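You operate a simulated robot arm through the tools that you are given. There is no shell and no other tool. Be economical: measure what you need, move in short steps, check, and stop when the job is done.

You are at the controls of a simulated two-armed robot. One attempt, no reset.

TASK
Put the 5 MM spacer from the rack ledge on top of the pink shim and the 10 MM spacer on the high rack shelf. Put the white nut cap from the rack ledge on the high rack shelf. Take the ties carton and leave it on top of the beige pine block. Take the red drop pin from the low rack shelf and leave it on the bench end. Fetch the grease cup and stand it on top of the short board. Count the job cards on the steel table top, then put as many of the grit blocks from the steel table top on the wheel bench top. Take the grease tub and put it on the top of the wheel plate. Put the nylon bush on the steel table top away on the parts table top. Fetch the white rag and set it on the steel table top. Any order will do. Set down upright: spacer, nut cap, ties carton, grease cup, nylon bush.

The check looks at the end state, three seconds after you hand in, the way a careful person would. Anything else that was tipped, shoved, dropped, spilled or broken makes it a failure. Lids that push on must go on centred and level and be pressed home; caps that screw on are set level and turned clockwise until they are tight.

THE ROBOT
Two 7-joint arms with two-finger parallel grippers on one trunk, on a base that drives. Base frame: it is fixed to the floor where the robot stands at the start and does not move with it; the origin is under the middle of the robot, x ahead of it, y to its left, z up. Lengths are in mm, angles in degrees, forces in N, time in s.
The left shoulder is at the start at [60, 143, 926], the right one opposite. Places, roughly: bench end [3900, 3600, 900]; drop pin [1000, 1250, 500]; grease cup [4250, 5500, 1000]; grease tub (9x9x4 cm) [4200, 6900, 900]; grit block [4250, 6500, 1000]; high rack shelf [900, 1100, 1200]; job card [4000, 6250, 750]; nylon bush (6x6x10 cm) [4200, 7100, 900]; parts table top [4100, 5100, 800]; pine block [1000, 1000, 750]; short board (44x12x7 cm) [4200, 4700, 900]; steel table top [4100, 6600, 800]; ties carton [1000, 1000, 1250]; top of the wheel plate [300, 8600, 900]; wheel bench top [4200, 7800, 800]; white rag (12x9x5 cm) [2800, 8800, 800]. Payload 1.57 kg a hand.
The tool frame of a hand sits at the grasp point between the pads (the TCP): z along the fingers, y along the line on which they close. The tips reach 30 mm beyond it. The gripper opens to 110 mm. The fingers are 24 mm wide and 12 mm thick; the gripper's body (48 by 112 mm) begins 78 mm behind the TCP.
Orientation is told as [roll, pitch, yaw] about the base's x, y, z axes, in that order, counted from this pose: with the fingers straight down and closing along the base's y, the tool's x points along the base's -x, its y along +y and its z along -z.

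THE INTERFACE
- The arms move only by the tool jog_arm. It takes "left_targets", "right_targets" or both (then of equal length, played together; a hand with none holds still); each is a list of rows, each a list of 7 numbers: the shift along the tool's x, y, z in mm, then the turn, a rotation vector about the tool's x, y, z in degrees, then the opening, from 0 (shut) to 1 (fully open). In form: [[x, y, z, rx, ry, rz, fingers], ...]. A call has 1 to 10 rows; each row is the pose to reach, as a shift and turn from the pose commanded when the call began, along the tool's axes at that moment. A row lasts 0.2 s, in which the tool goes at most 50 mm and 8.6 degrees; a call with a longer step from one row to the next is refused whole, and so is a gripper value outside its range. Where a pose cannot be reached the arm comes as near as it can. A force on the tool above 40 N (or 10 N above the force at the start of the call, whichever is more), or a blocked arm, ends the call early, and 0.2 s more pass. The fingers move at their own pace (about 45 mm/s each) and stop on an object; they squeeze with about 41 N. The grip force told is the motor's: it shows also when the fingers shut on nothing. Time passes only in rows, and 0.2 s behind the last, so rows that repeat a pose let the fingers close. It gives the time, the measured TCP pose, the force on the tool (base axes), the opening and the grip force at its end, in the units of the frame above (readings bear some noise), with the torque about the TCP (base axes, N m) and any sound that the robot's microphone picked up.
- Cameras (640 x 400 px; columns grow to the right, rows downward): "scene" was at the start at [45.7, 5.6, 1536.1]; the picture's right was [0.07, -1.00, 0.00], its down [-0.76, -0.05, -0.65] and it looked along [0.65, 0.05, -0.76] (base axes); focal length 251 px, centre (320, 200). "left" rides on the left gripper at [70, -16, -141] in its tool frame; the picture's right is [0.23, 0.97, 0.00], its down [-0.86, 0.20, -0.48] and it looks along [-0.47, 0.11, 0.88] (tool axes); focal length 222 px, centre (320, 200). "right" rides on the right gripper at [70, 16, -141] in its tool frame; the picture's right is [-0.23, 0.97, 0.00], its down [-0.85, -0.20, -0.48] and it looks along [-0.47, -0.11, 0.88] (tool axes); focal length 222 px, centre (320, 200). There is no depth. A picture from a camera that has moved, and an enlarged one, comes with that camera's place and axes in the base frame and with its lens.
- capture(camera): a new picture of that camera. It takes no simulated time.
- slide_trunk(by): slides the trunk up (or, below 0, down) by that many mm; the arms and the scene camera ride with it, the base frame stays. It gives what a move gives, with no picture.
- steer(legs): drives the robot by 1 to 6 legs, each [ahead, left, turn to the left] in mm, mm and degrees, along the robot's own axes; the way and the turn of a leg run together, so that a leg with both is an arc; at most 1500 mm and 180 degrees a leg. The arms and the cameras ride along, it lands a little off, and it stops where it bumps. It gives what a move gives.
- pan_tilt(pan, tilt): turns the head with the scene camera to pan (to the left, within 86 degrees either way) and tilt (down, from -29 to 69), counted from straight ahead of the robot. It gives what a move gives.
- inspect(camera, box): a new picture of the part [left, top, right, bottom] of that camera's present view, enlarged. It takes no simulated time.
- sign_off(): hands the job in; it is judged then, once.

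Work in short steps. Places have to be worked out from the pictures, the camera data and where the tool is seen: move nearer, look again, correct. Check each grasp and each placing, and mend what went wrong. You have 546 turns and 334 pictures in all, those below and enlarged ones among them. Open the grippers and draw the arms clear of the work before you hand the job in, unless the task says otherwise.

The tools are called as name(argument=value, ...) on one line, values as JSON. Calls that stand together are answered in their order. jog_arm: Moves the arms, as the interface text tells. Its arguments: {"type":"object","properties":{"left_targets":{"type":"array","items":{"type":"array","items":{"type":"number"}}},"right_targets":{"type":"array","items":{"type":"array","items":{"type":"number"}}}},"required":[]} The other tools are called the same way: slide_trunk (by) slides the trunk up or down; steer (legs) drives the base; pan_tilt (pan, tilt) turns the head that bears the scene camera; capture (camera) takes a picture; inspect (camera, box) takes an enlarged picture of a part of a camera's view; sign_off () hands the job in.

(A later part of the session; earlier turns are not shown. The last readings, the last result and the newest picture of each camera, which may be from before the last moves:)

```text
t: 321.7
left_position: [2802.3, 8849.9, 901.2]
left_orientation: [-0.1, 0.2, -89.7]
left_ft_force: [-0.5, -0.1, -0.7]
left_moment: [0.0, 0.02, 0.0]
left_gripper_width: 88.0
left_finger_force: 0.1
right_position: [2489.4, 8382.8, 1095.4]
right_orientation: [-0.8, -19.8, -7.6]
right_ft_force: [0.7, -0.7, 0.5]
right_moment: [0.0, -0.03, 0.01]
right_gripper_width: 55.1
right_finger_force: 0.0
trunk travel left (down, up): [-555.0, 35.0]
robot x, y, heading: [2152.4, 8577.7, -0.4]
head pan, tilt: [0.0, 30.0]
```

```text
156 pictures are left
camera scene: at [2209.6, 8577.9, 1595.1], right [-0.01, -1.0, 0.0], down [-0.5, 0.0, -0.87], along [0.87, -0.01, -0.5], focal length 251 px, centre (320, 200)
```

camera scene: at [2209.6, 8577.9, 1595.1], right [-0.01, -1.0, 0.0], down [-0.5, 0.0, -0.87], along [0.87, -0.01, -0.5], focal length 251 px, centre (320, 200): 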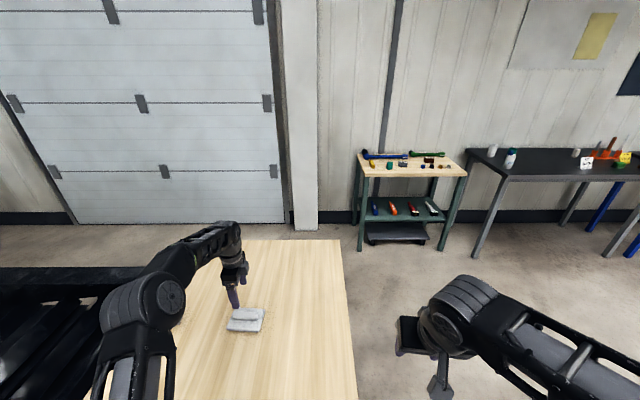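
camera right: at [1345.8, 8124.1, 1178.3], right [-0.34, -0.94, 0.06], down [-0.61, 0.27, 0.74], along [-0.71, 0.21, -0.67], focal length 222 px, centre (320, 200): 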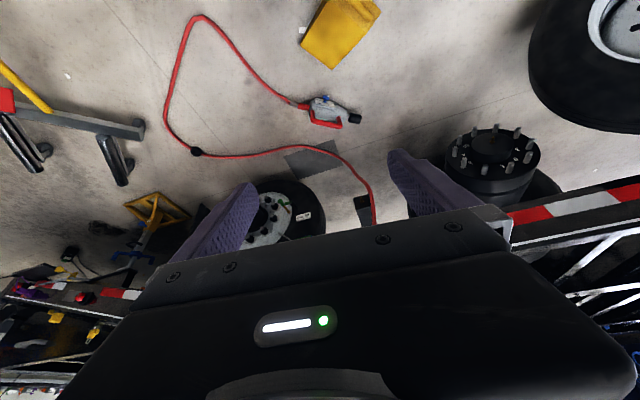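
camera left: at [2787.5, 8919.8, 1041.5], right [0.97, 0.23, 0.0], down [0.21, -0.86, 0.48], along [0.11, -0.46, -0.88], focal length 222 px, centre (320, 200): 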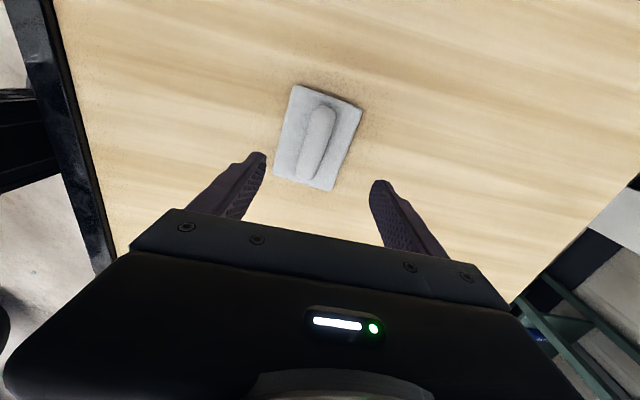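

The roll's top is at z≈775 centred on [2799,8855], so the panel is near 725. I narrow the fingers to 55 mm and descend in steps.

jog_arm(left_targets=[[5, -3, 30, 0, 0, 0, 0.5], [5, -3, 70, 0, 0, 0, 0.5], [5, -3, 100, 0, 0, 0, 0.5], [5, -3, 112, 0, 0, 0, 0.5], [5, -3, 116, 0, 0, 0, 0.5], [5, -3, 120, 0, 0, 0, 0.5]])

capture(camera="left")

inspect(camera="scene", box=[190, 260, 310, 350])

```text
t: 323.1
left_position: [2801.2, 8855.0, 785.5]
left_orientation: [0.3, 0.2, -89.5]
left_ft_force: [-4.5, 1.2, 29.5]
left_moment: [-0.08, 0.76, -0.07]
left_gripper_width: 54.8
left_finger_force: 0.1
right_position: [2486.5, 8383.5, 1096.8]
right_orientation: [-0.8, -19.8, -7.5]
right_ft_force: [-0.6, 0.7, 0.2]
right_moment: [0.01, -0.04, 0.02]
right_gripper_width: 55.1
right_finger_force: 0.0
trunk travel left (down, up): [-555.0, 35.0]
robot x, y, heading: [2150.5, 8577.5, -0.3]
head pan, tilt: [0.0, 30.0]
```

```text
155 pictures are left
camera left: at [2783.7, 8925.4, 926.0], right [0.97, 0.24, 0.01], down [0.2, -0.86, 0.48], along [0.12, -0.46, -0.88], focal length 222 px, centre (320, 200)
```

left: 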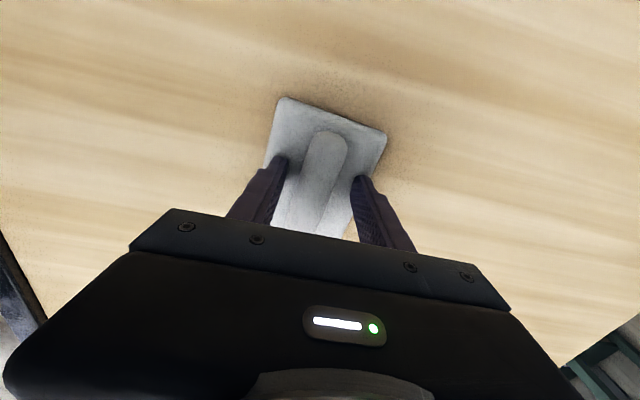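

```text
4.44 times, centred on (250, 305) of scene
camera zoom: at [2206.4, 8576.9, 1595.8], right [-0.01, -1.0, 0.0], down [-0.5, 0.0, -0.87], along [0.87, -0.01, -0.5], focal length 1116 px, centre (631, -267)
```

zoom: 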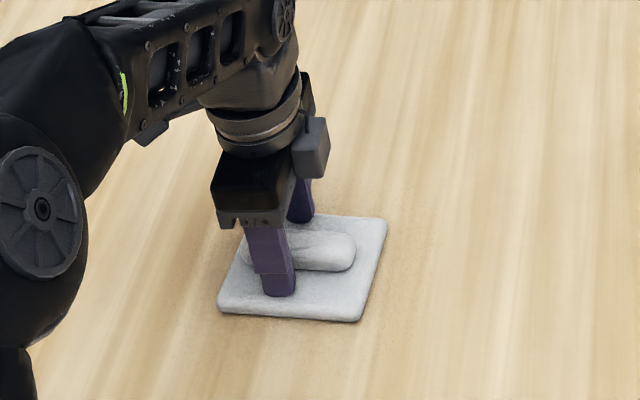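

The tips touch the pad (TCP 785) and straddle the roll. I rise 3 mm and close on the roll.

jog_arm(left_targets=[[-8, 0, -4, 0, 0, 0, 0.5], [-8, 0, -3, 0, 0, 0, 0.3], [-8, 0, -3, 0, 0, 0, 0], [-8, 0, -3, 0, 0, 0, 0], [-8, 0, -3, 0, 0, 0, 0]])

jog_arm(left_targets=[[0, 0, -10, 0, 0, 0, 0], [0, 0, -40, 0, 0, 0, 0], [0, 0, -85, 0, 0, 0, 0], [0, 0, -130, 0, 0, 0, 0], [0, 0, -175, 0, 0, 0, 0]])

capture(camera="left")

inspect(camera="scene", box=[150, 200, 310, 320])

```text
t: 324.3
left_position: [2798.3, 8845.7, 785.6]
left_orientation: [0.2, 0.2, -89.7]
left_ft_force: [-6.8, 3.5, 27.5]
left_moment: [-0.07, 0.26, -0.22]
left_gripper_width: 29.4
left_finger_force: 27.5
right_position: [2485.9, 8382.9, 1095.3]
right_orientation: [-0.7, -20.0, -7.5]
right_ft_force: [-0.3, 0.3, -0.1]
right_moment: [-0.01, 0.02, -0.03]
right_gripper_width: 54.9
right_finger_force: 0.0
trunk travel left (down, up): [-555.0, 35.0]
robot x, y, heading: [2150.4, 8580.2, -0.7]
head pan, tilt: [0.0, 30.0]
```

```text
t: 325.5
left_position: [2799.9, 8846.2, 960.0]
left_orientation: [-0.1, 0.1, -89.6]
left_ft_force: [0.0, 1.3, -0.4]
left_moment: [0.03, 0.0, 0.02]
left_gripper_width: 28.1
left_finger_force: 38.6
right_position: [2489.1, 8383.7, 1093.9]
right_orientation: [-0.9, -19.7, -7.5]
right_ft_force: [-0.1, 0.2, 0.2]
right_moment: [0.01, -0.03, -0.03]
right_gripper_width: 54.8
right_finger_force: 0.1
trunk travel left (down, up): [-555.0, 35.0]
robot x, y, heading: [2152.4, 8577.7, -0.5]
head pan, tilt: [0.0, 30.0]
```

```text
153 pictures are left
camera left: at [2784.3, 8916.2, 1100.5], right [0.97, 0.23, 0.0], down [0.21, -0.85, 0.48], along [0.11, -0.46, -0.88], focal length 222 px, centre (320, 200)
```

left: 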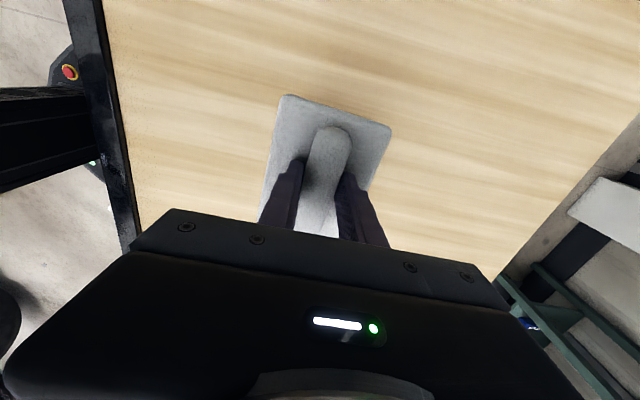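

```text
3.33 times, centred on (230, 260) of scene
camera zoom: at [2209.4, 8577.9, 1595.0], right [-0.01, -1.0, 0.0], down [-0.5, 0.0, -0.87], along [0.87, -0.01, -0.5], focal length 837 px, centre (620, 0)
```

zoom: 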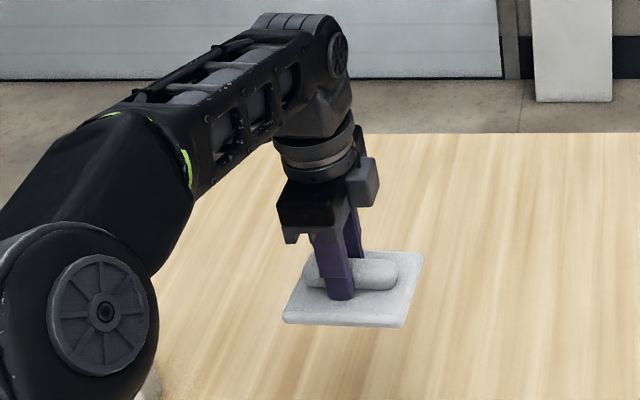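

The rag is held. I drive to the steel table to put it in the free front area around [3985,6815].

steer(legs=[[-300, 0, 0.5], [0, -1000, 0], [0, -1030, 0], [1200, 0, 0]])

capture(camera="scene")

```text
t: 343.0
left_position: [3716.9, 6841.3, 959.0]
left_orientation: [-0.2, 0.3, -88.5]
left_ft_force: [0.7, 1.2, -0.2]
left_moment: [-0.05, 0.04, 0.02]
left_gripper_width: 26.9
left_finger_force: 37.6
right_position: [3413.5, 6374.2, 1094.7]
right_orientation: [-0.9, -19.7, -6.5]
right_ft_force: [-0.6, 0.6, -0.1]
right_moment: [-0.02, 0.05, 0.0]
right_gripper_width: 54.9
right_finger_force: 0.0
trunk travel left (down, up): [-555.0, 35.0]
robot x, y, heading: [3067.6, 6561.2, 0.7]
head pan, tilt: [0.0, 30.0]
```

```text
151 pictures are left
camera scene: at [3131.0, 6562.5, 1595.0], right [0.01, -1.0, 0.0], down [-0.5, 0.0, -0.87], along [0.87, 0.01, -0.5], focal length 251 px, centre (320, 200)
```

scene: 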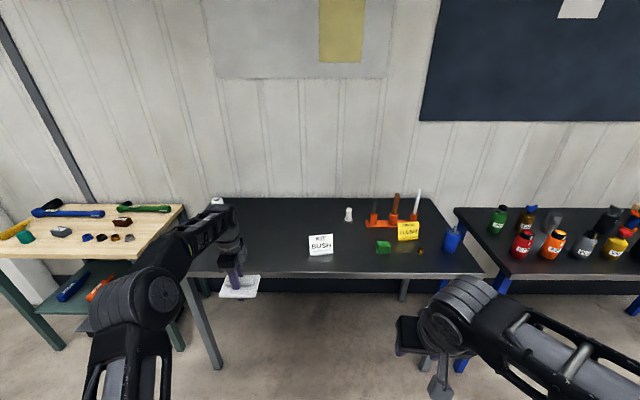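

I go 270 forward and lower the rag onto the table.

steer(legs=[[270, -20, -0.6]])

jog_arm(left_targets=[[0, 0, 30, 0, 0, 0, 0], [0, 0, 48, 0, 0, 0, 0], [0, 0, 54, 0, 0, 0, 0], [0, 0, 58, 0, 0, 0, 0], [0, 0, 61, 0, 0, 0, 0], [0, 0, 64, 0, 0, 0, 0], [0, 0, 66, 0, 0, 0, 0]])

capture(camera="left")

capture(camera="scene")

```text
t: 344.9
left_position: [3992.3, 6815.0, 960.0]
left_orientation: [-0.1, 0.2, -89.1]
left_ft_force: [0.2, -0.3, -1.5]
left_moment: [0.03, 0.03, 0.01]
left_gripper_width: 27.0
left_finger_force: 37.7
right_position: [3682.0, 6350.1, 1094.2]
right_orientation: [-0.8, -19.8, -7.2]
right_ft_force: [-0.5, -0.1, -0.2]
right_moment: [-0.02, -0.02, 0.05]
right_gripper_width: 55.0
right_finger_force: 0.1
trunk travel left (down, up): [-555.0, 35.0]
robot x, y, heading: [3343.6, 6546.9, -0.2]
head pan, tilt: [0.0, 30.0]
```

```text
t: 346.5
left_position: [3991.2, 6814.9, 895.4]
left_orientation: [0.1, 0.2, -89.2]
left_ft_force: [0.7, 2.1, 13.2]
left_moment: [-0.73, 0.29, 0.01]
left_gripper_width: 26.9
left_finger_force: 37.4
right_position: [3681.0, 6349.9, 1095.7]
right_orientation: [-0.8, -19.8, -7.1]
right_ft_force: [0.2, 0.1, -0.8]
right_moment: [-0.01, 0.0, -0.03]
right_gripper_width: 54.8
right_finger_force: 0.1
trunk travel left (down, up): [-555.0, 35.0]
robot x, y, heading: [3343.7, 6539.3, -0.2]
head pan, tilt: [0.0, 30.0]
```

```text
150 pictures are left
camera left: at [3974.1, 6884.7, 1036.4], right [0.97, 0.24, 0.0], down [0.21, -0.85, 0.48], along [0.12, -0.46, -0.88], focal length 222 px, centre (320, 200)
```

left: 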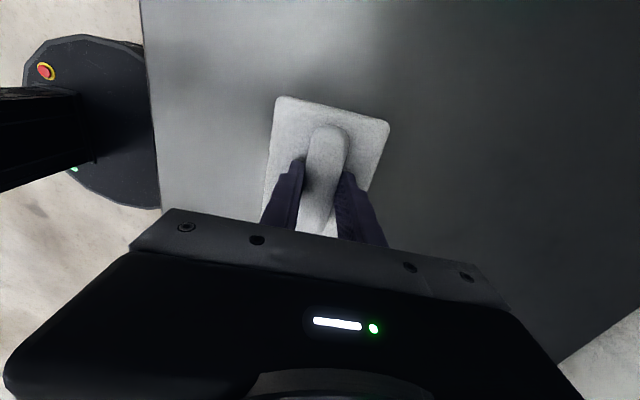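

```text
149 pictures are left
camera scene: at [3400.5, 6542.5, 1595.4], right [0.0, -1.0, 0.0], down [-0.5, 0.0, -0.87], along [0.87, 0.0, -0.5], focal length 251 px, centre (320, 200)
```

scene: 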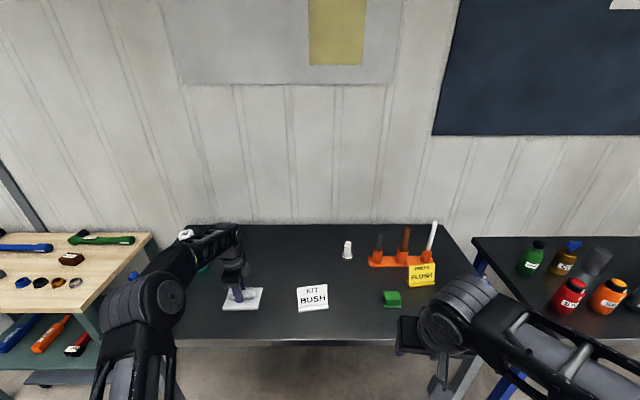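

Resting on the table. I release, raise the hand and turn it back.

jog_arm(left_targets=[[0, 0, 0, 0, 0, 0, 0.4], [0, 0, 0, 0, 0, 0, 0.5], [0, 0, -10, 0, 0, 0, 0.5], [0, 0, -50, 0, 0, 0, 0.5], [0, 0, -95, 0, 0, 0, 0.5], [0, 0, -140, 0, 0, 0, 0.5], [0, 0, -185, 0, 0, 0, 0.5]])

jog_arm(left_targets=[[0, 0, 0, 0, 0, -8.5, 0.8], [0, 0, 0, 0, 0, -17, 0.8], [0, 0, 0, 0, 0, -25.5, 0.8], [0, 0, 0, 0, 0, -34, 0.8], [0, 0, 0, 0, 0, -42.5, 0.8], [0, 0, 0, 0, 0, -51, 0.8], [0, 0, 0, 0, 0, -59.5, 0.8], [0, 0, 0, 0, 0, -68, 0.8], [0, 0, 0, 0, 0, -76.5, 0.8], [0, 0, 0, 0, 0, -85, 0.8]])

capture(camera="left")

capture(camera="scene")

```text
t: 348.1
left_position: [3992.1, 6815.9, 1011.8]
left_orientation: [0.0, 0.3, -89.2]
left_ft_force: [0.0, -0.4, -0.1]
left_moment: [0.01, 0.0, -0.02]
left_gripper_width: 55.2
left_finger_force: 0.0
left hand out of reach, approached as far as the arm can: row 6, 7
right_position: [3681.9, 6349.5, 1095.7]
right_orientation: [-0.7, -19.7, -7.2]
right_ft_force: [-0.7, -0.4, -0.2]
right_moment: [-0.02, -0.01, -0.03]
right_gripper_width: 55.0
right_finger_force: 0.0
trunk travel left (down, up): [-555.0, 35.0]
robot x, y, heading: [3343.3, 6542.3, -0.2]
head pan, tilt: [0.0, 30.0]
```

```text
t: 350.3
left_position: [3990.8, 6816.3, 1011.3]
left_orientation: [0.2, 0.1, -4.1]
left_ft_force: [0.0, 0.9, -0.1]
left_moment: [0.03, 0.02, 0.01]
left_gripper_width: 88.2
left_finger_force: 0.0
right_position: [3682.9, 6349.3, 1095.4]
right_orientation: [-0.8, -19.7, -7.2]
right_ft_force: [0.5, 0.0, 0.1]
right_moment: [-0.05, -0.01, 0.02]
right_gripper_width: 55.1
right_finger_force: 0.1
trunk travel left (down, up): [-555.0, 35.0]
robot x, y, heading: [3343.5, 6543.6, 0.1]
head pan, tilt: [0.0, 30.0]
```

```text
148 pictures are left
camera left: at [3921.6, 6804.6, 1150.8], right [-0.16, 0.99, 0.0], down [0.87, 0.14, 0.48], along [0.47, 0.08, -0.88], focal length 222 px, centre (320, 200)
```

left: 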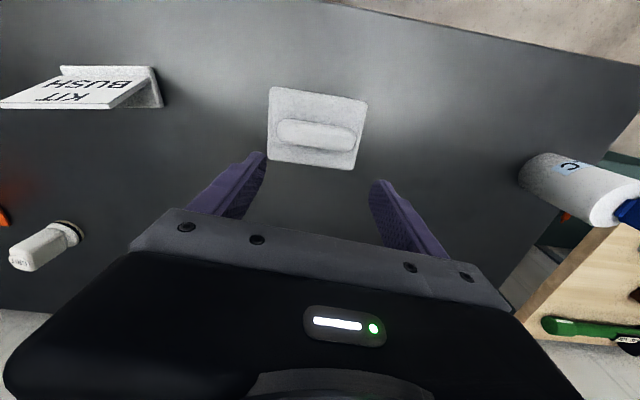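

```text
147 pictures are left
camera scene: at [3401.9, 6542.6, 1595.1], right [0.0, -1.0, 0.0], down [-0.5, 0.0, -0.87], along [0.87, 0.0, -0.5], focal length 251 px, centre (320, 200)
```

scene: 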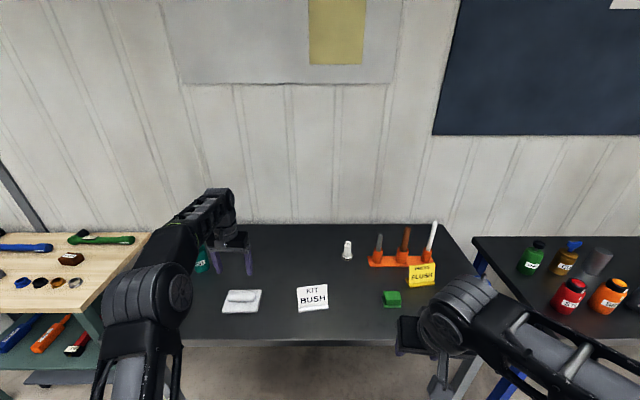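

The rag lies on the steel table. Next the nylon bush (white tube), which stands behind the tall TALC bottle. I raise and retract the left hand, pitch it -20°, and reposition the base so that the arm comes in beside the bottle.

jog_arm(left_targets=[[40, 0, -20, 0, -5, -1, 0.8], [80, 0, -40, 0, -10, -2, 0.8], [120, 0, -60, 0, -15, -3, 0.8], [150, 0, -90, 0, -20, -4, 0.8], [150, 0, -110, 0, -20, -4, 0.8], [150, 0, -110, 0, -20, -4, 0.8]])

steer(legs=[[0, 255, 0]])

capture(camera="left")

capture(camera="scene")

```text
t: 351.7
left_position: [3840.1, 6828.6, 1119.9]
left_orientation: [-0.6, -19.9, -0.2]
left_ft_force: [-0.4, -0.4, -0.1]
left_moment: [-0.02, -0.02, 0.01]
left_gripper_width: 88.1
left_finger_force: 0.0
right_position: [3682.5, 6350.6, 1095.6]
right_orientation: [-0.8, -19.8, -7.2]
right_ft_force: [0.2, 0.1, -0.4]
right_moment: [-0.02, 0.0, 0.03]
right_gripper_width: 55.0
right_finger_force: 0.1
trunk travel left (down, up): [-555.0, 35.0]
robot x, y, heading: [3345.7, 6542.2, 0.1]
head pan, tilt: [0.0, 30.0]
```

```text
t: 353.6
left_position: [3840.4, 7087.5, 1120.4]
left_orientation: [-0.6, -19.9, 0.1]
left_ft_force: [0.6, 0.0, 0.6]
left_moment: [-0.04, -0.01, -0.02]
left_gripper_width: 87.8
left_finger_force: 0.1
right_position: [3683.0, 6608.0, 1095.9]
right_orientation: [-0.7, -19.7, -7.0]
right_ft_force: [0.0, 0.6, 0.0]
right_moment: [-0.04, 0.01, 0.02]
right_gripper_width: 55.4
right_finger_force: 0.0
trunk travel left (down, up): [-555.0, 35.0]
robot x, y, heading: [3341.8, 6795.4, 0.2]
head pan, tilt: [0.0, 30.0]
```

```text
146 pictures are left
camera left: at [3727.2, 7072.4, 1228.1], right [-0.21, 0.97, -0.09], down [0.64, 0.21, 0.74], along [0.74, 0.1, -0.67], focal length 222 px, centre (320, 200)
```

left: 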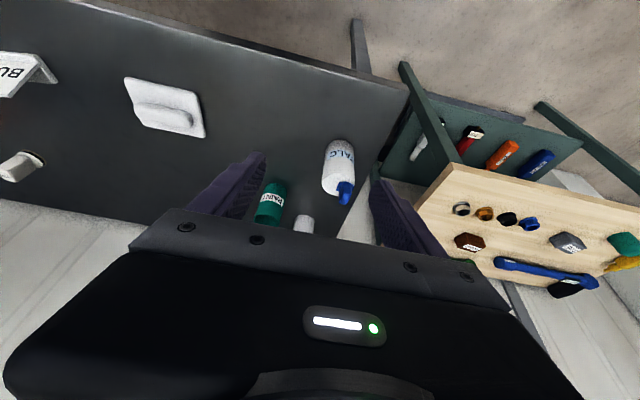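

```text
145 pictures are left
camera scene: at [3401.9, 6800.7, 1595.1], right [0.0, -1.0, 0.0], down [-0.5, 0.0, -0.87], along [0.87, 0.0, -0.5], focal length 251 px, centre (320, 200)
```

scene: 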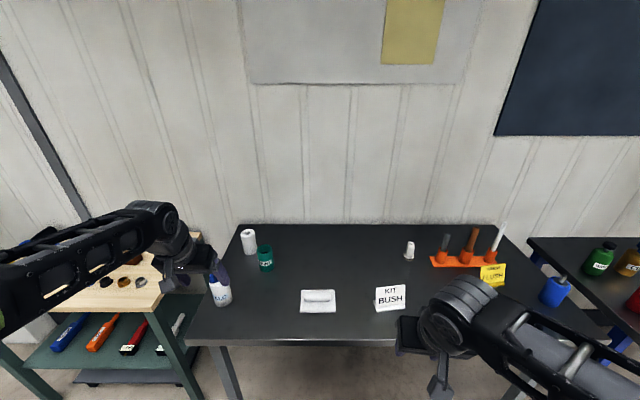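

The bush is at [4258,7110]. I pitch the left hand to -45° for reach, and move to base [3620,6850].

jog_arm(left_targets=[[0, -6, 0, 0, -8, 0, 0.8], [0, -12, 0, 0, -16, 0, 0.8], [0, -18, 0, 0, -25, 0, 0.8], [0, -18, 0, 0, -25, 0, 0.8]])

steer(legs=[[0, 50, 0], [270, 0, 0]])

capture(camera="left")

capture(camera="scene")

```text
refused: row 3 steps farther than a row can; nothing moved
```

```text
t: 356.0
left_position: [4109.6, 7137.4, 1119.4]
left_orientation: [-0.6, -19.9, 0.2]
left_ft_force: [0.6, 0.1, -0.6]
left_moment: [-0.01, 0.03, 0.02]
left_gripper_width: 88.1
left_finger_force: 0.1
right_position: [3953.3, 6659.1, 1094.0]
right_orientation: [-0.8, -19.7, -7.1]
right_ft_force: [0.5, 0.2, 0.1]
right_moment: [-0.01, 0.0, 0.0]
right_gripper_width: 54.7
right_finger_force: 0.0
trunk travel left (down, up): [-555.0, 35.0]
robot x, y, heading: [3610.8, 6855.1, 0.2]
head pan, tilt: [0.0, 30.0]
```

```text
144 pictures are left
camera left: at [3998.0, 7122.5, 1227.9], right [-0.21, 0.97, -0.09], down [0.64, 0.21, 0.74], along [0.74, 0.1, -0.67], focal length 222 px, centre (320, 200)
```

left: 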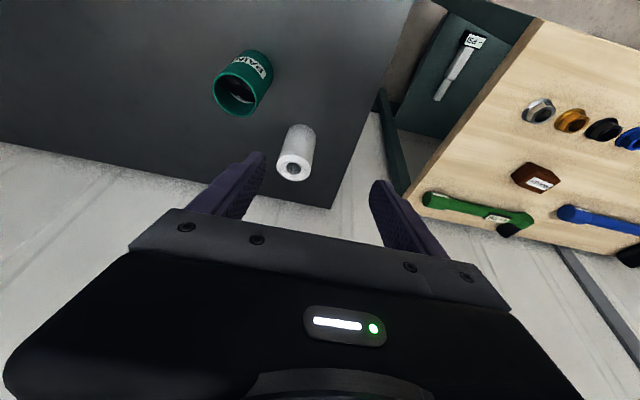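

```text
143 pictures are left
camera scene: at [3673.1, 6850.4, 1595.0], right [0.0, -1.0, 0.0], down [-0.5, 0.0, -0.87], along [0.87, 0.0, -0.5], focal length 251 px, centre (320, 200)
```

scene: 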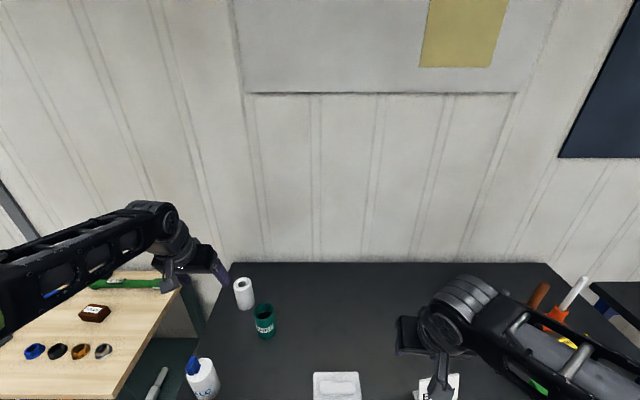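

The base moved in fine; the bush is at [4236,7105]. I go to a pre-grasp at pitch -35°.

jog_arm(left_targets=[[-4, -8, 37, 0.2, -4, 0, 0.8], [-9, -16, 75, 0.4, -8, 0, 0.8], [-14, -24, 112, 0.6, -12, 0, 0.8], [-18, -32, 149, 0.6, -15, 0, 0.8], [-18, -32, 149, 0.6, -15, 0, 0.8]])

capture(camera="left")

```text
t: 357.2
left_position: [4176.9, 7104.3, 986.3]
left_orientation: [-1.3, -35.0, 0.4]
left_ft_force: [-0.3, -0.4, -0.3]
left_moment: [0.01, -0.02, -0.01]
left_gripper_width: 87.8
left_finger_force: 0.1
right_position: [3952.5, 6659.2, 1095.2]
right_orientation: [-0.8, -19.8, -7.0]
right_ft_force: [-0.2, -0.1, -1.1]
right_moment: [-0.01, 0.03, -0.02]
right_gripper_width: 55.0
right_finger_force: 0.0
trunk travel left (down, up): [-555.0, 35.0]
robot x, y, heading: [3610.8, 6850.1, 0.3]
head pan, tilt: [0.0, 30.0]
```

```text
142 pictures are left
camera left: at [4039.7, 7090.7, 1061.5], right [-0.18, 0.97, -0.15], down [0.43, 0.21, 0.88], along [0.89, 0.09, -0.45], focal length 222 px, centre (320, 200)
```

left: 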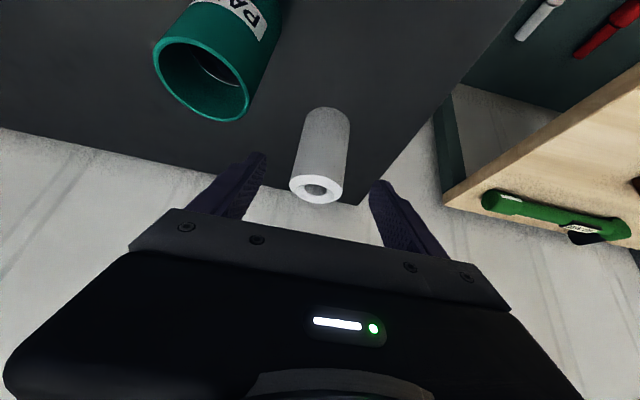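

Aligned. I advance 95 mm along the fingers and close.

jog_arm(left_targets=[[0, 0, 32, 0, 0, 0, 0.8], [0, 0, 64, 0, 0, 0, 0.8], [0, 0, 95, 0, 0, 0, 0.8], [0, 0, 95, 0, 0, 0, 0.5], [0, 0, 95, 0, 0, 0, 0.2], [0, 0, 95, 0, 0, 0, 0], [0, 0, 95, 0, 0, 0, 0], [0, 0, 95, 0, 0, 0, 0]])

capture(camera="left")

```text
t: 359.0
left_position: [4230.5, 7103.4, 908.3]
left_orientation: [-1.3, -34.9, 0.5]
left_ft_force: [0.8, 0.6, 1.2]
left_moment: [0.09, -0.04, 0.02]
left_gripper_width: 56.9
left_finger_force: 40.5
right_position: [3953.0, 6658.4, 1094.6]
right_orientation: [-0.8, -19.7, -7.1]
right_ft_force: [0.0, -0.5, 0.0]
right_moment: [-0.03, -0.03, -0.03]
right_gripper_width: 55.1
right_finger_force: 0.0
trunk travel left (down, up): [-555.0, 35.0]
robot x, y, heading: [3611.7, 6846.3, 0.2]
head pan, tilt: [0.0, 30.0]
```

```text
141 pictures are left
camera left: at [4094.5, 7089.2, 983.2], right [-0.18, 0.97, -0.15], down [0.43, 0.21, 0.88], along [0.89, 0.1, -0.46], focal length 222 px, centre (320, 200)
```

left: 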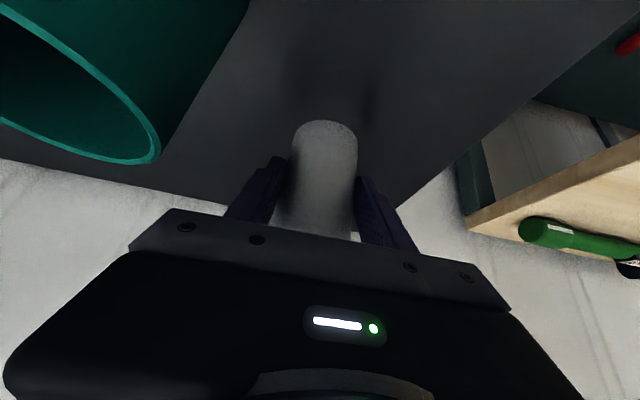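

Gripped. I lift 180 mm straight up.

jog_arm(left_targets=[[-6, 0, -8, 0, 0, 0, 0], [-17, 0, -25, 0, 0, 0, 0], [-34, 0, -49, 0, 0, 0, 0], [-57, 0, -82, 0, 0, 0, 0], [-80, 0, -115, 0, 0, 0, 0], [-103, 0, -147, 0, 0, 0, 0]])

capture(camera="left")

```text
t: 360.4
left_position: [4232.0, 7105.4, 1089.4]
left_orientation: [-1.3, -34.9, 0.3]
left_ft_force: [0.7, 0.6, -2.4]
left_moment: [0.02, 0.03, 0.0]
left_gripper_width: 56.8
left_finger_force: 41.1
right_position: [3952.2, 6658.2, 1095.1]
right_orientation: [-0.8, -19.8, -7.0]
right_ft_force: [0.1, -0.1, 0.0]
right_moment: [-0.01, -0.02, 0.03]
right_gripper_width: 55.2
right_finger_force: 0.1
trunk travel left (down, up): [-555.0, 35.0]
robot x, y, heading: [3611.7, 6848.6, 0.3]
head pan, tilt: [0.0, 30.0]
```

```text
140 pictures are left
camera left: at [4094.8, 7092.2, 1164.3], right [-0.18, 0.97, -0.15], down [0.43, 0.21, 0.88], along [0.89, 0.09, -0.46], focal length 222 px, centre (320, 200)
```

left: 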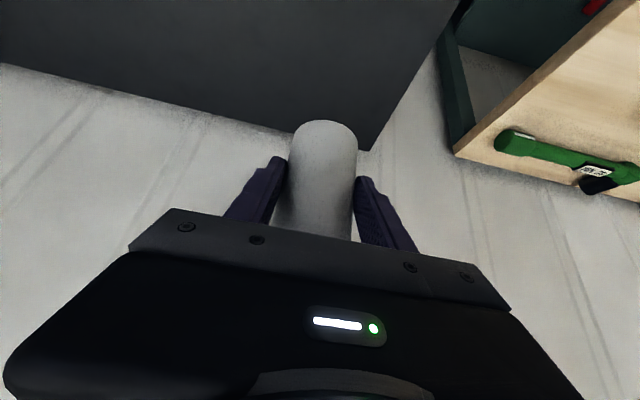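

Held. I back away and drive to the parts table, heading for the free spot between BOX and the red tray.

steer(legs=[[-600, 0, -0.3], [0, -1100, 0], [0, -1020, 0]])

capture(camera="scene")

```text
t: 374.0
left_position: [3624.5, 4984.9, 1089.0]
left_orientation: [-1.3, -34.9, 0.8]
left_ft_force: [0.5, -0.3, -0.8]
left_moment: [0.0, -0.01, 0.03]
left_gripper_width: 56.6
left_finger_force: 40.9
right_position: [3349.0, 4535.1, 1095.1]
right_orientation: [-0.8, -19.7, -6.7]
right_ft_force: [0.6, 0.0, -0.6]
right_moment: [0.02, 0.03, -0.02]
right_gripper_width: 54.8
right_finger_force: 0.0
trunk travel left (down, up): [-555.0, 35.0]
robot x, y, heading: [3010.5, 4725.5, 0.4]
head pan, tilt: [0.0, 30.0]
```

```text
139 pictures are left
camera scene: at [3066.6, 4725.2, 1595.0], right [0.01, -1.0, 0.0], down [-0.5, 0.0, -0.87], along [0.87, 0.01, -0.5], focal length 251 px, centre (320, 200)
```

scene: 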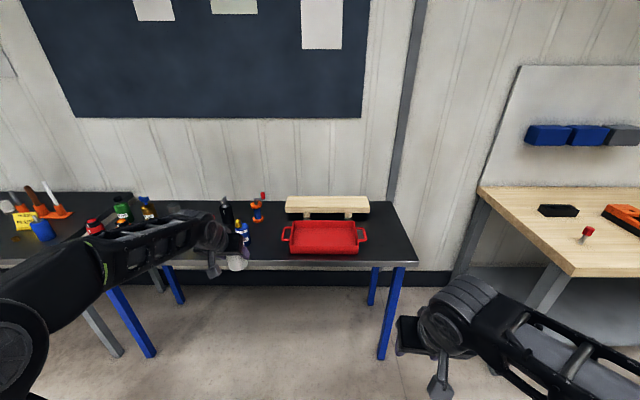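

I drive 310 forward so the bush is over the free spot, and check from both cameras.

steer(legs=[[310, 0, -0.4]])

capture(camera="left")

capture(camera="scene")

```text
t: 376.1
left_position: [3937.2, 4981.4, 1087.9]
left_orientation: [-1.2, -34.9, 0.3]
left_ft_force: [0.0, 0.4, -1.1]
left_moment: [0.0, 0.02, 0.01]
left_gripper_width: 56.2
left_finger_force: 41.5
right_position: [3657.9, 4534.5, 1095.3]
right_orientation: [-0.8, -19.7, -6.9]
right_ft_force: [-0.6, 0.2, 0.2]
right_moment: [0.03, 0.05, -0.01]
right_gripper_width: 54.8
right_finger_force: 0.0
trunk travel left (down, up): [-555.0, 35.0]
robot x, y, heading: [3319.2, 4727.5, -0.0]
head pan, tilt: [0.0, 30.0]
```

```text
138 pictures are left
camera left: at [3799.9, 4968.2, 1163.2], right [-0.18, 0.97, -0.15], down [0.43, 0.21, 0.88], along [0.88, 0.09, -0.46], focal length 222 px, centre (320, 200)
```

left: 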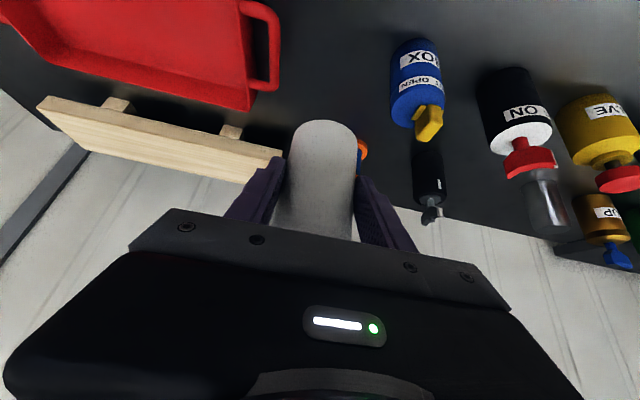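

```text
137 pictures are left
camera scene: at [3376.7, 4726.6, 1595.0], right [0.0, -1.0, 0.0], down [-0.5, 0.0, -0.87], along [0.87, 0.0, -0.5], focal length 251 px, centre (320, 200)
```

scene: 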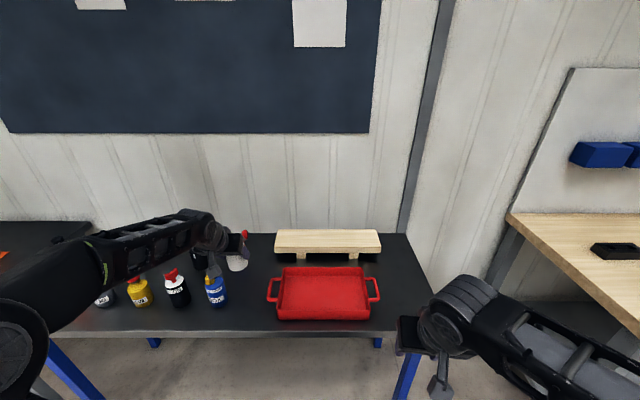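

BOX is at y≈5072 and the tray handle at y≈4902. I shift slightly to [3917,4969] for clearance and lower.

steer(legs=[[-20, -12, 0]])

jog_arm(left_targets=[[23, 0, 33, 0, 0, 0, 0], [46, 0, 66, 0, 0, 0, 0], [69, 0, 98, 0, 0, 0, 0], [80, 0, 115, 0, 0, 0, 0], [86, 0, 123, 0, 0, 0, 0], [88, 0, 126, 0, 0, 0, 0], [90, 0, 128.5, 0, 0, 0, 0], [92, 0, 131, 0, 0, 0, 0]])

capture(camera="left")

inspect(camera="scene", box=[140, 210, 320, 340])

```text
t: 376.9
left_position: [3915.3, 4969.5, 1089.1]
left_orientation: [-1.1, -35.1, 0.3]
left_ft_force: [-0.4, -0.4, -1.3]
left_moment: [0.01, 0.01, 0.02]
left_gripper_width: 56.4
left_finger_force: 41.2
right_position: [3635.1, 4523.1, 1095.2]
right_orientation: [-0.7, -19.8, -7.0]
right_ft_force: [-0.2, 0.5, 0.5]
right_moment: [0.0, -0.03, 0.01]
right_gripper_width: 54.9
right_finger_force: 0.1
trunk travel left (down, up): [-555.0, 35.0]
robot x, y, heading: [3295.1, 4711.2, 0.0]
head pan, tilt: [0.0, 30.0]
```

```text
t: 378.7
left_position: [3915.6, 4965.6, 927.6]
left_orientation: [-1.3, -34.9, 0.4]
left_ft_force: [0.2, -0.2, -0.5]
left_moment: [0.0, 0.0, 0.02]
left_gripper_width: 56.2
left_finger_force: 41.2
right_position: [3637.1, 4523.9, 1095.2]
right_orientation: [-0.8, -19.6, -7.0]
right_ft_force: [0.2, 1.1, 0.6]
right_moment: [0.01, 0.02, 0.01]
right_gripper_width: 55.0
right_finger_force: 0.0
trunk travel left (down, up): [-555.0, 35.0]
robot x, y, heading: [3296.9, 4712.8, 0.1]
head pan, tilt: [0.0, 30.0]
```

```text
136 pictures are left
camera left: at [3778.4, 4953.5, 1003.4], right [-0.18, 0.97, -0.15], down [0.43, 0.21, 0.88], along [0.89, 0.09, -0.46], focal length 222 px, centre (320, 200)
```

left: 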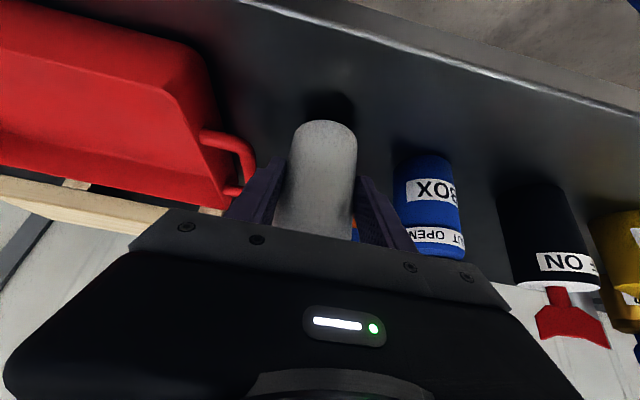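

```text
3.08 times, centred on (230, 275) of scene
camera zoom: at [3355.7, 4714.7, 1595.0], right [0.0, -1.0, 0.0], down [-0.5, 0.0, -0.87], along [0.87, 0.0, -0.5], focal length 772 px, centre (597, -31)
```

zoom: 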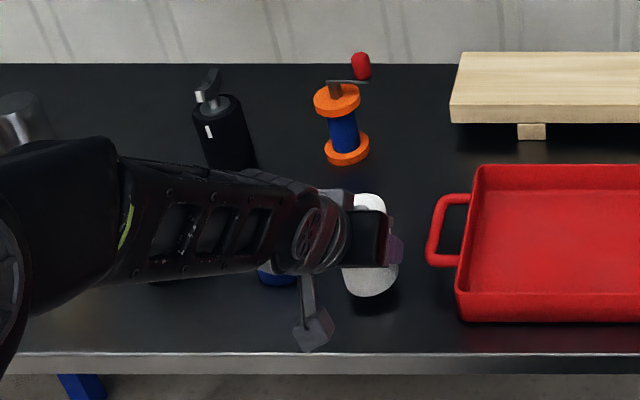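

Bottom is at ≈870, not yet touching. I continue down in small steps.

jog_arm(left_targets=[[2.3, 0, 3.3, 0, 0, 0, 0], [4.6, 0, 6.6, 0, 0, 0, 0], [6.9, 0, 9.8, 0, 0, 0, 0], [8.6, 0, 12.3, 0, 0, 0, 0], [9.8, 0, 14, 0, 0, 0, 0], [10.9, 0, 15.6, 0, 0, 0, 0]])

```text
t: 380.1
left_position: [3915.9, 4965.7, 910.0]
left_orientation: [-1.3, -34.9, 0.2]
left_ft_force: [0.3, 0.4, -1.5]
left_moment: [0.0, 0.01, 0.02]
left_gripper_width: 56.3
left_finger_force: 40.8
right_position: [3636.9, 4522.8, 1095.5]
right_orientation: [-0.9, -19.7, -6.9]
right_ft_force: [-0.2, -0.4, -0.6]
right_moment: [-0.01, 0.0, -0.01]
right_gripper_width: 55.2
right_finger_force: 0.0
trunk travel left (down, up): [-555.0, 35.0]
robot x, y, heading: [3296.3, 4715.9, 0.1]
head pan, tilt: [0.0, 30.0]
```

jog_arm(left_targets=[[0.6, 0, 0.8, 0, 0, 0, 0], [1.1, 0, 1.6, 0, 0, 0, 0], [1.7, 0, 2.5, 0, 0, 0, 0], [2.3, 0, 3.3, 0, 0, 0, 0], [2.9, 0, 4.1, 0, 0, 0, 0], [3.4, 0, 4.9, 0, 0, 0, 0]])

capture(camera="left")

```text
t: 381.5
left_position: [3914.8, 4966.2, 909.8]
left_orientation: [-1.3, -35.5, 0.4]
left_ft_force: [-3.5, 4.3, 35.0]
left_moment: [1.05, 0.12, 0.1]
left_gripper_width: 56.2
left_finger_force: 40.8
right_position: [3632.3, 4522.9, 1096.5]
right_orientation: [-0.7, -19.9, -7.0]
right_ft_force: [0.0, -0.3, -0.8]
right_moment: [0.0, -0.01, 0.01]
right_gripper_width: 54.7
right_finger_force: 0.0
trunk travel left (down, up): [-555.0, 35.0]
robot x, y, heading: [3295.6, 4716.8, 0.2]
head pan, tilt: [0.0, 30.0]
```

```text
134 pictures are left
camera left: at [3777.7, 4952.7, 982.4], right [-0.18, 0.97, -0.15], down [0.42, 0.21, 0.88], along [0.89, 0.1, -0.45], focal length 222 px, centre (320, 200)
```

left: 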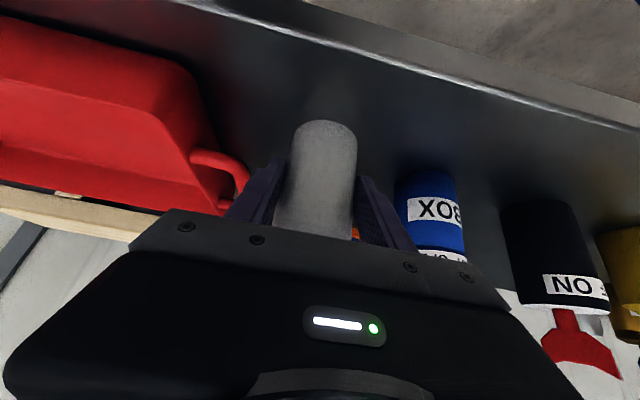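

Contact: table at 850. I ease off, open moderately, and drive straight back.

jog_arm(left_targets=[[-1.1, 0, -1.6, 0, 0.3, 0, 0], [-2, 0, -2.8, 0, 0.5, 0, 0], [-2, 0, -2.8, 0, 0.5, 0, 0.54], [-2, 0, -2.8, 0, 0.5, 0, 0.6], [-2, 0, -2.8, 0, 0.5, 0, 0.66], [-2, 0, -2.8, 0, 0.5, 0, 0.66]])

steer(legs=[[-200, 0, 0]])

capture(camera="left")

capture(camera="scene")

```text
t: 382.9
left_position: [3916.1, 4967.2, 907.4]
left_orientation: [-1.3, -34.4, 0.3]
left_ft_force: [0.1, -0.1, 0.3]
left_moment: [-0.01, 0.01, 0.01]
left_gripper_width: 72.6
left_finger_force: 0.0
right_position: [3636.6, 4522.6, 1094.9]
right_orientation: [-0.7, -19.7, -7.0]
right_ft_force: [1.0, -0.5, 0.6]
right_moment: [-0.03, -0.01, 0.03]
right_gripper_width: 55.0
right_finger_force: 0.1
trunk travel left (down, up): [-555.0, 35.0]
robot x, y, heading: [3295.6, 4711.2, 0.0]
head pan, tilt: [0.0, 30.0]
```

```text
t: 384.5
left_position: [3713.9, 4965.8, 907.4]
left_orientation: [-1.3, -34.4, 0.4]
left_ft_force: [-1.0, 0.8, -0.1]
left_moment: [-0.02, -0.01, 0.01]
left_gripper_width: 72.6
left_finger_force: 0.0
right_position: [3435.1, 4524.1, 1096.0]
right_orientation: [-0.8, -19.8, -6.9]
right_ft_force: [-0.7, 0.1, -0.3]
right_moment: [0.01, -0.04, 0.01]
right_gripper_width: 55.3
right_finger_force: 0.1
trunk travel left (down, up): [-555.0, 35.0]
robot x, y, heading: [3096.9, 4713.6, 0.2]
head pan, tilt: [0.0, 30.0]
```

```text
133 pictures are left
camera left: at [3577.5, 4953.2, 983.9], right [-0.18, 0.97, -0.15], down [0.44, 0.21, 0.87], along [0.88, 0.1, -0.46], focal length 222 px, centre (320, 200)
```

left: 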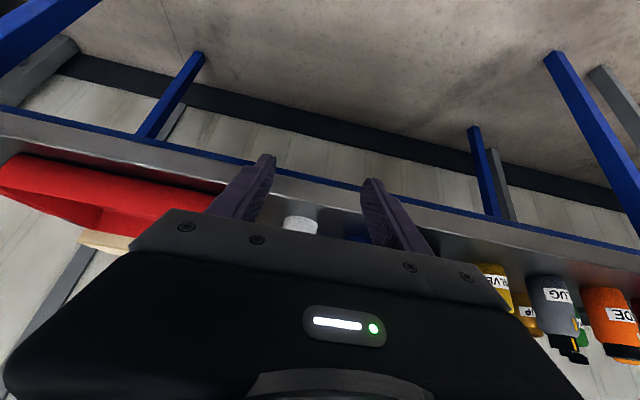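

```text
132 pictures are left
camera scene: at [3153.2, 4714.4, 1595.1], right [0.0, -1.0, 0.0], down [-0.5, 0.0, -0.87], along [0.87, 0.0, -0.5], focal length 251 px, centre (320, 200)
```

scene: 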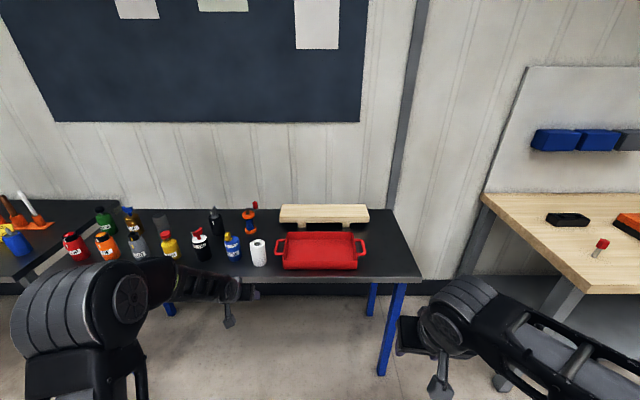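

The bush stands on the parts table. For the grease cup: the device labels follow a last-word pattern (…STOP, …SIDE, …PLUG, …VALVE, …BOX), and a brass cup with a wing top is what a grease cup looks like, so I take the item labelled CUP. I raise the left hand and drive over.

jog_arm(left_targets=[[-24, 0, -35, 0, 0, 0, 0.8], [-48, 0, -70, 0, 0, 0, 0.8], [-72, 0, -105, 0, 0, 0, 0.8], [-96, 0, -140, 0, 0, 0, 0.8], [-119, 0, -173, 0, 0, 0, 0.8]])

steer(legs=[[0, 630, 0], [200, 0, 0]])

capture(camera="left")

capture(camera="scene")

```text
t: 385.7
left_position: [3715.2, 4971.2, 1116.7]
left_orientation: [-1.3, -34.4, 0.3]
left_ft_force: [0.4, -0.5, 0.0]
left_moment: [0.0, -0.02, 0.01]
left_gripper_width: 88.2
left_finger_force: 0.0
right_position: [3435.7, 4522.5, 1096.2]
right_orientation: [-0.8, -19.8, -7.0]
right_ft_force: [0.4, -0.3, 0.2]
right_moment: [0.02, -0.01, -0.03]
right_gripper_width: 54.9
right_finger_force: 0.1
trunk travel left (down, up): [-555.0, 35.0]
robot x, y, heading: [3097.7, 4713.0, 0.1]
head pan, tilt: [0.0, 30.0]
```

```text
t: 390.4
left_position: [3917.6, 5596.3, 1115.8]
left_orientation: [-1.3, -34.3, 0.1]
left_ft_force: [0.7, -0.1, -0.6]
left_moment: [-0.01, 0.04, 0.02]
left_gripper_width: 88.2
left_finger_force: 0.1
right_position: [3636.7, 5149.0, 1095.0]
right_orientation: [-0.8, -19.7, -7.2]
right_ft_force: [0.7, -0.1, -0.6]
right_moment: [-0.01, 0.04, 0.02]
right_gripper_width: 55.0
right_finger_force: 0.1
trunk travel left (down, up): [-555.0, 35.0]
robot x, y, heading: [3296.7, 5340.3, -0.1]
head pan, tilt: [0.0, 30.0]
```

```text
131 pictures are left
camera left: at [3781.5, 5583.8, 1191.8], right [-0.18, 0.97, -0.15], down [0.44, 0.21, 0.87], along [0.88, 0.09, -0.46], focal length 222 px, centre (320, 200)
```

left: 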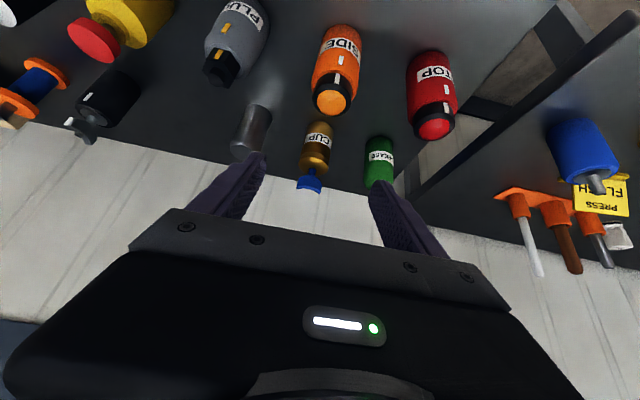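

```text
130 pictures are left
camera scene: at [3356.7, 5342.4, 1595.0], right [0.0, -1.0, 0.0], down [-0.5, 0.0, -0.87], along [0.87, 0.0, -0.5], focal length 251 px, centre (320, 200)
```

scene: 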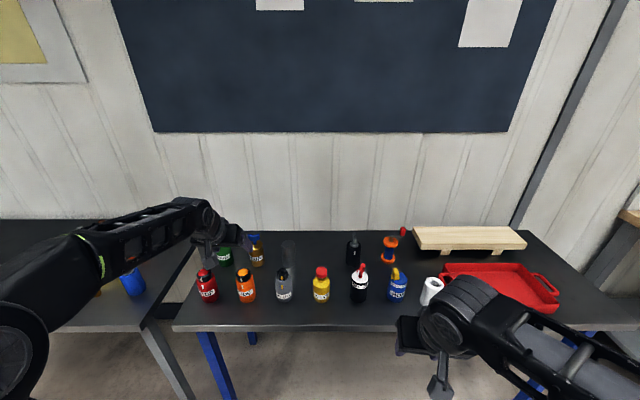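

I inspect the back row closely from here.

inspect(camera="left", box=[220, 10, 420, 200])

inspect(camera="scene", box=[180, 215, 340, 315])

```text
2.11 times, centred on (320, 105) of left
camera zoom: at [3781.5, 5583.8, 1191.8], right [-0.18, 0.97, -0.15], down [0.44, 0.21, 0.87], along [0.88, 0.09, -0.46], focal length 468 px, centre (320, 400)
```

zoom: 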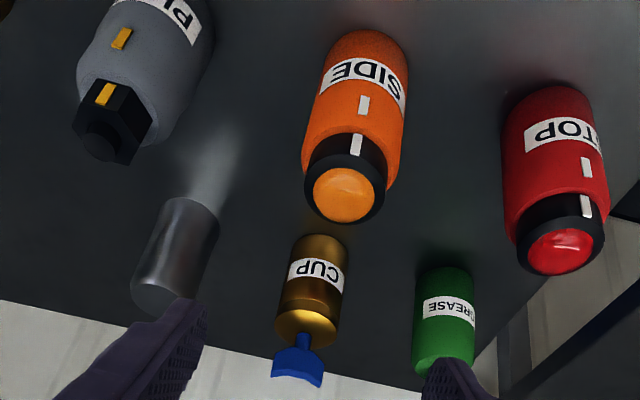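

```text
4.00 times, centred on (260, 265) of scene
camera zoom: at [3356.7, 5342.4, 1595.0], right [0.0, -1.0, 0.0], down [-0.5, 0.0, -0.87], along [0.87, 0.0, -0.5], focal length 1004 px, centre (560, -60)
```

zoom: 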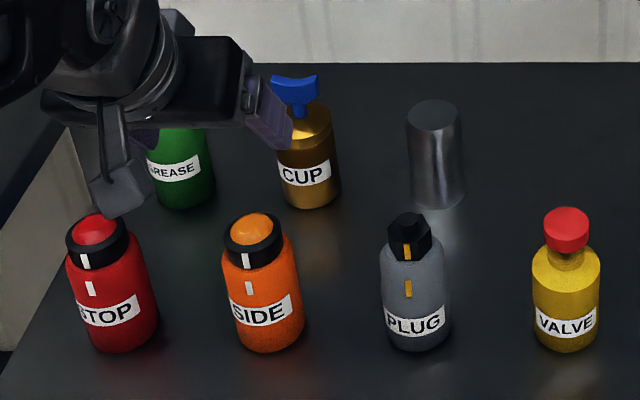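

The brass CUP is at [4112,5596], with SIDE right in front of it (top ≈1000). I move in above the front row and to a pre-grasp.

steer(legs=[[126, 0, 0]])

jog_arm(left_targets=[[22, 0, 33, 0, 0, 0, 0.8], [45, 0, 66, 0, 0, 0, 0.8], [67, 0, 98, 0, 0, 0, 0.8], [67, 0, 98, 0, 0, 0, 0.8]])

capture(camera="left")

capture(camera="scene")

```text
t: 391.6
left_position: [4044.7, 5596.4, 1116.0]
left_orientation: [-1.3, -34.3, 0.1]
left_ft_force: [0.6, -0.4, -0.8]
left_moment: [0.0, 0.05, -0.02]
left_gripper_width: 87.9
left_finger_force: 0.1
right_position: [3764.0, 5150.5, 1095.7]
right_orientation: [-0.8, -19.7, -7.3]
right_ft_force: [0.7, -0.6, 0.4]
right_moment: [-0.01, 0.05, -0.01]
right_gripper_width: 54.8
right_finger_force: 0.0
trunk travel left (down, up): [-555.0, 35.0]
robot x, y, heading: [3422.0, 5343.8, -0.1]
head pan, tilt: [0.0, 30.0]
```

```text
t: 392.6
left_position: [4042.8, 5595.3, 997.4]
left_orientation: [-1.3, -34.4, 0.2]
left_ft_force: [-0.6, 0.5, -0.4]
left_moment: [0.04, 0.0, -0.02]
left_gripper_width: 87.9
left_finger_force: 0.1
right_position: [3761.6, 5148.5, 1094.9]
right_orientation: [-0.9, -19.9, -7.3]
right_ft_force: [0.8, -0.1, -0.1]
right_moment: [0.0, -0.04, -0.03]
right_gripper_width: 55.0
right_finger_force: 0.1
trunk travel left (down, up): [-555.0, 35.0]
robot x, y, heading: [3425.0, 5342.9, -0.1]
head pan, tilt: [0.0, 30.0]
```

```text
127 pictures are left
camera left: at [3907.1, 5581.1, 1073.4], right [-0.18, 0.97, -0.15], down [0.44, 0.21, 0.87], along [0.88, 0.09, -0.46], focal length 222 px, centre (320, 200)
```

left: 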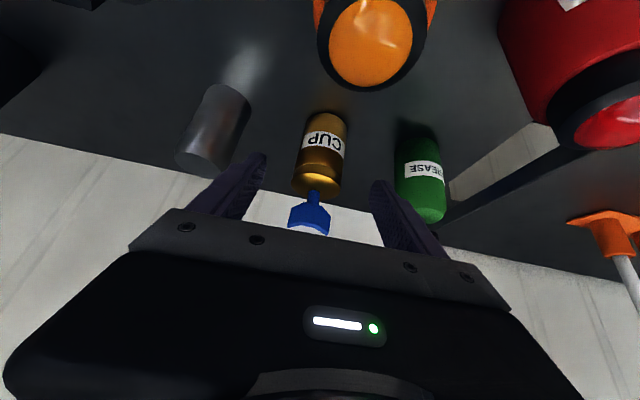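

```text
126 pictures are left
camera scene: at [3481.0, 5342.0, 1595.1], right [0.0, -1.0, 0.0], down [-0.5, 0.0, -0.87], along [0.87, 0.0, -0.5], focal length 251 px, centre (320, 200)
```

scene: 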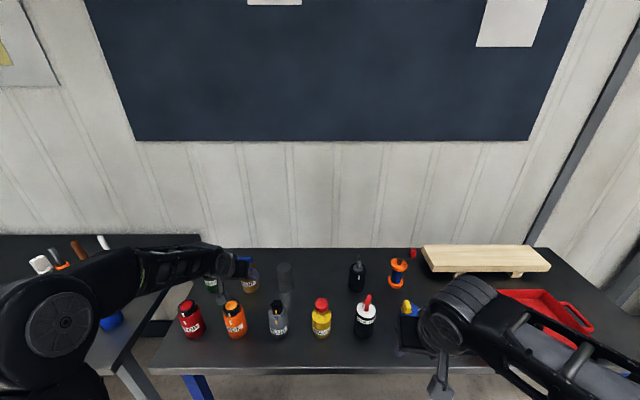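

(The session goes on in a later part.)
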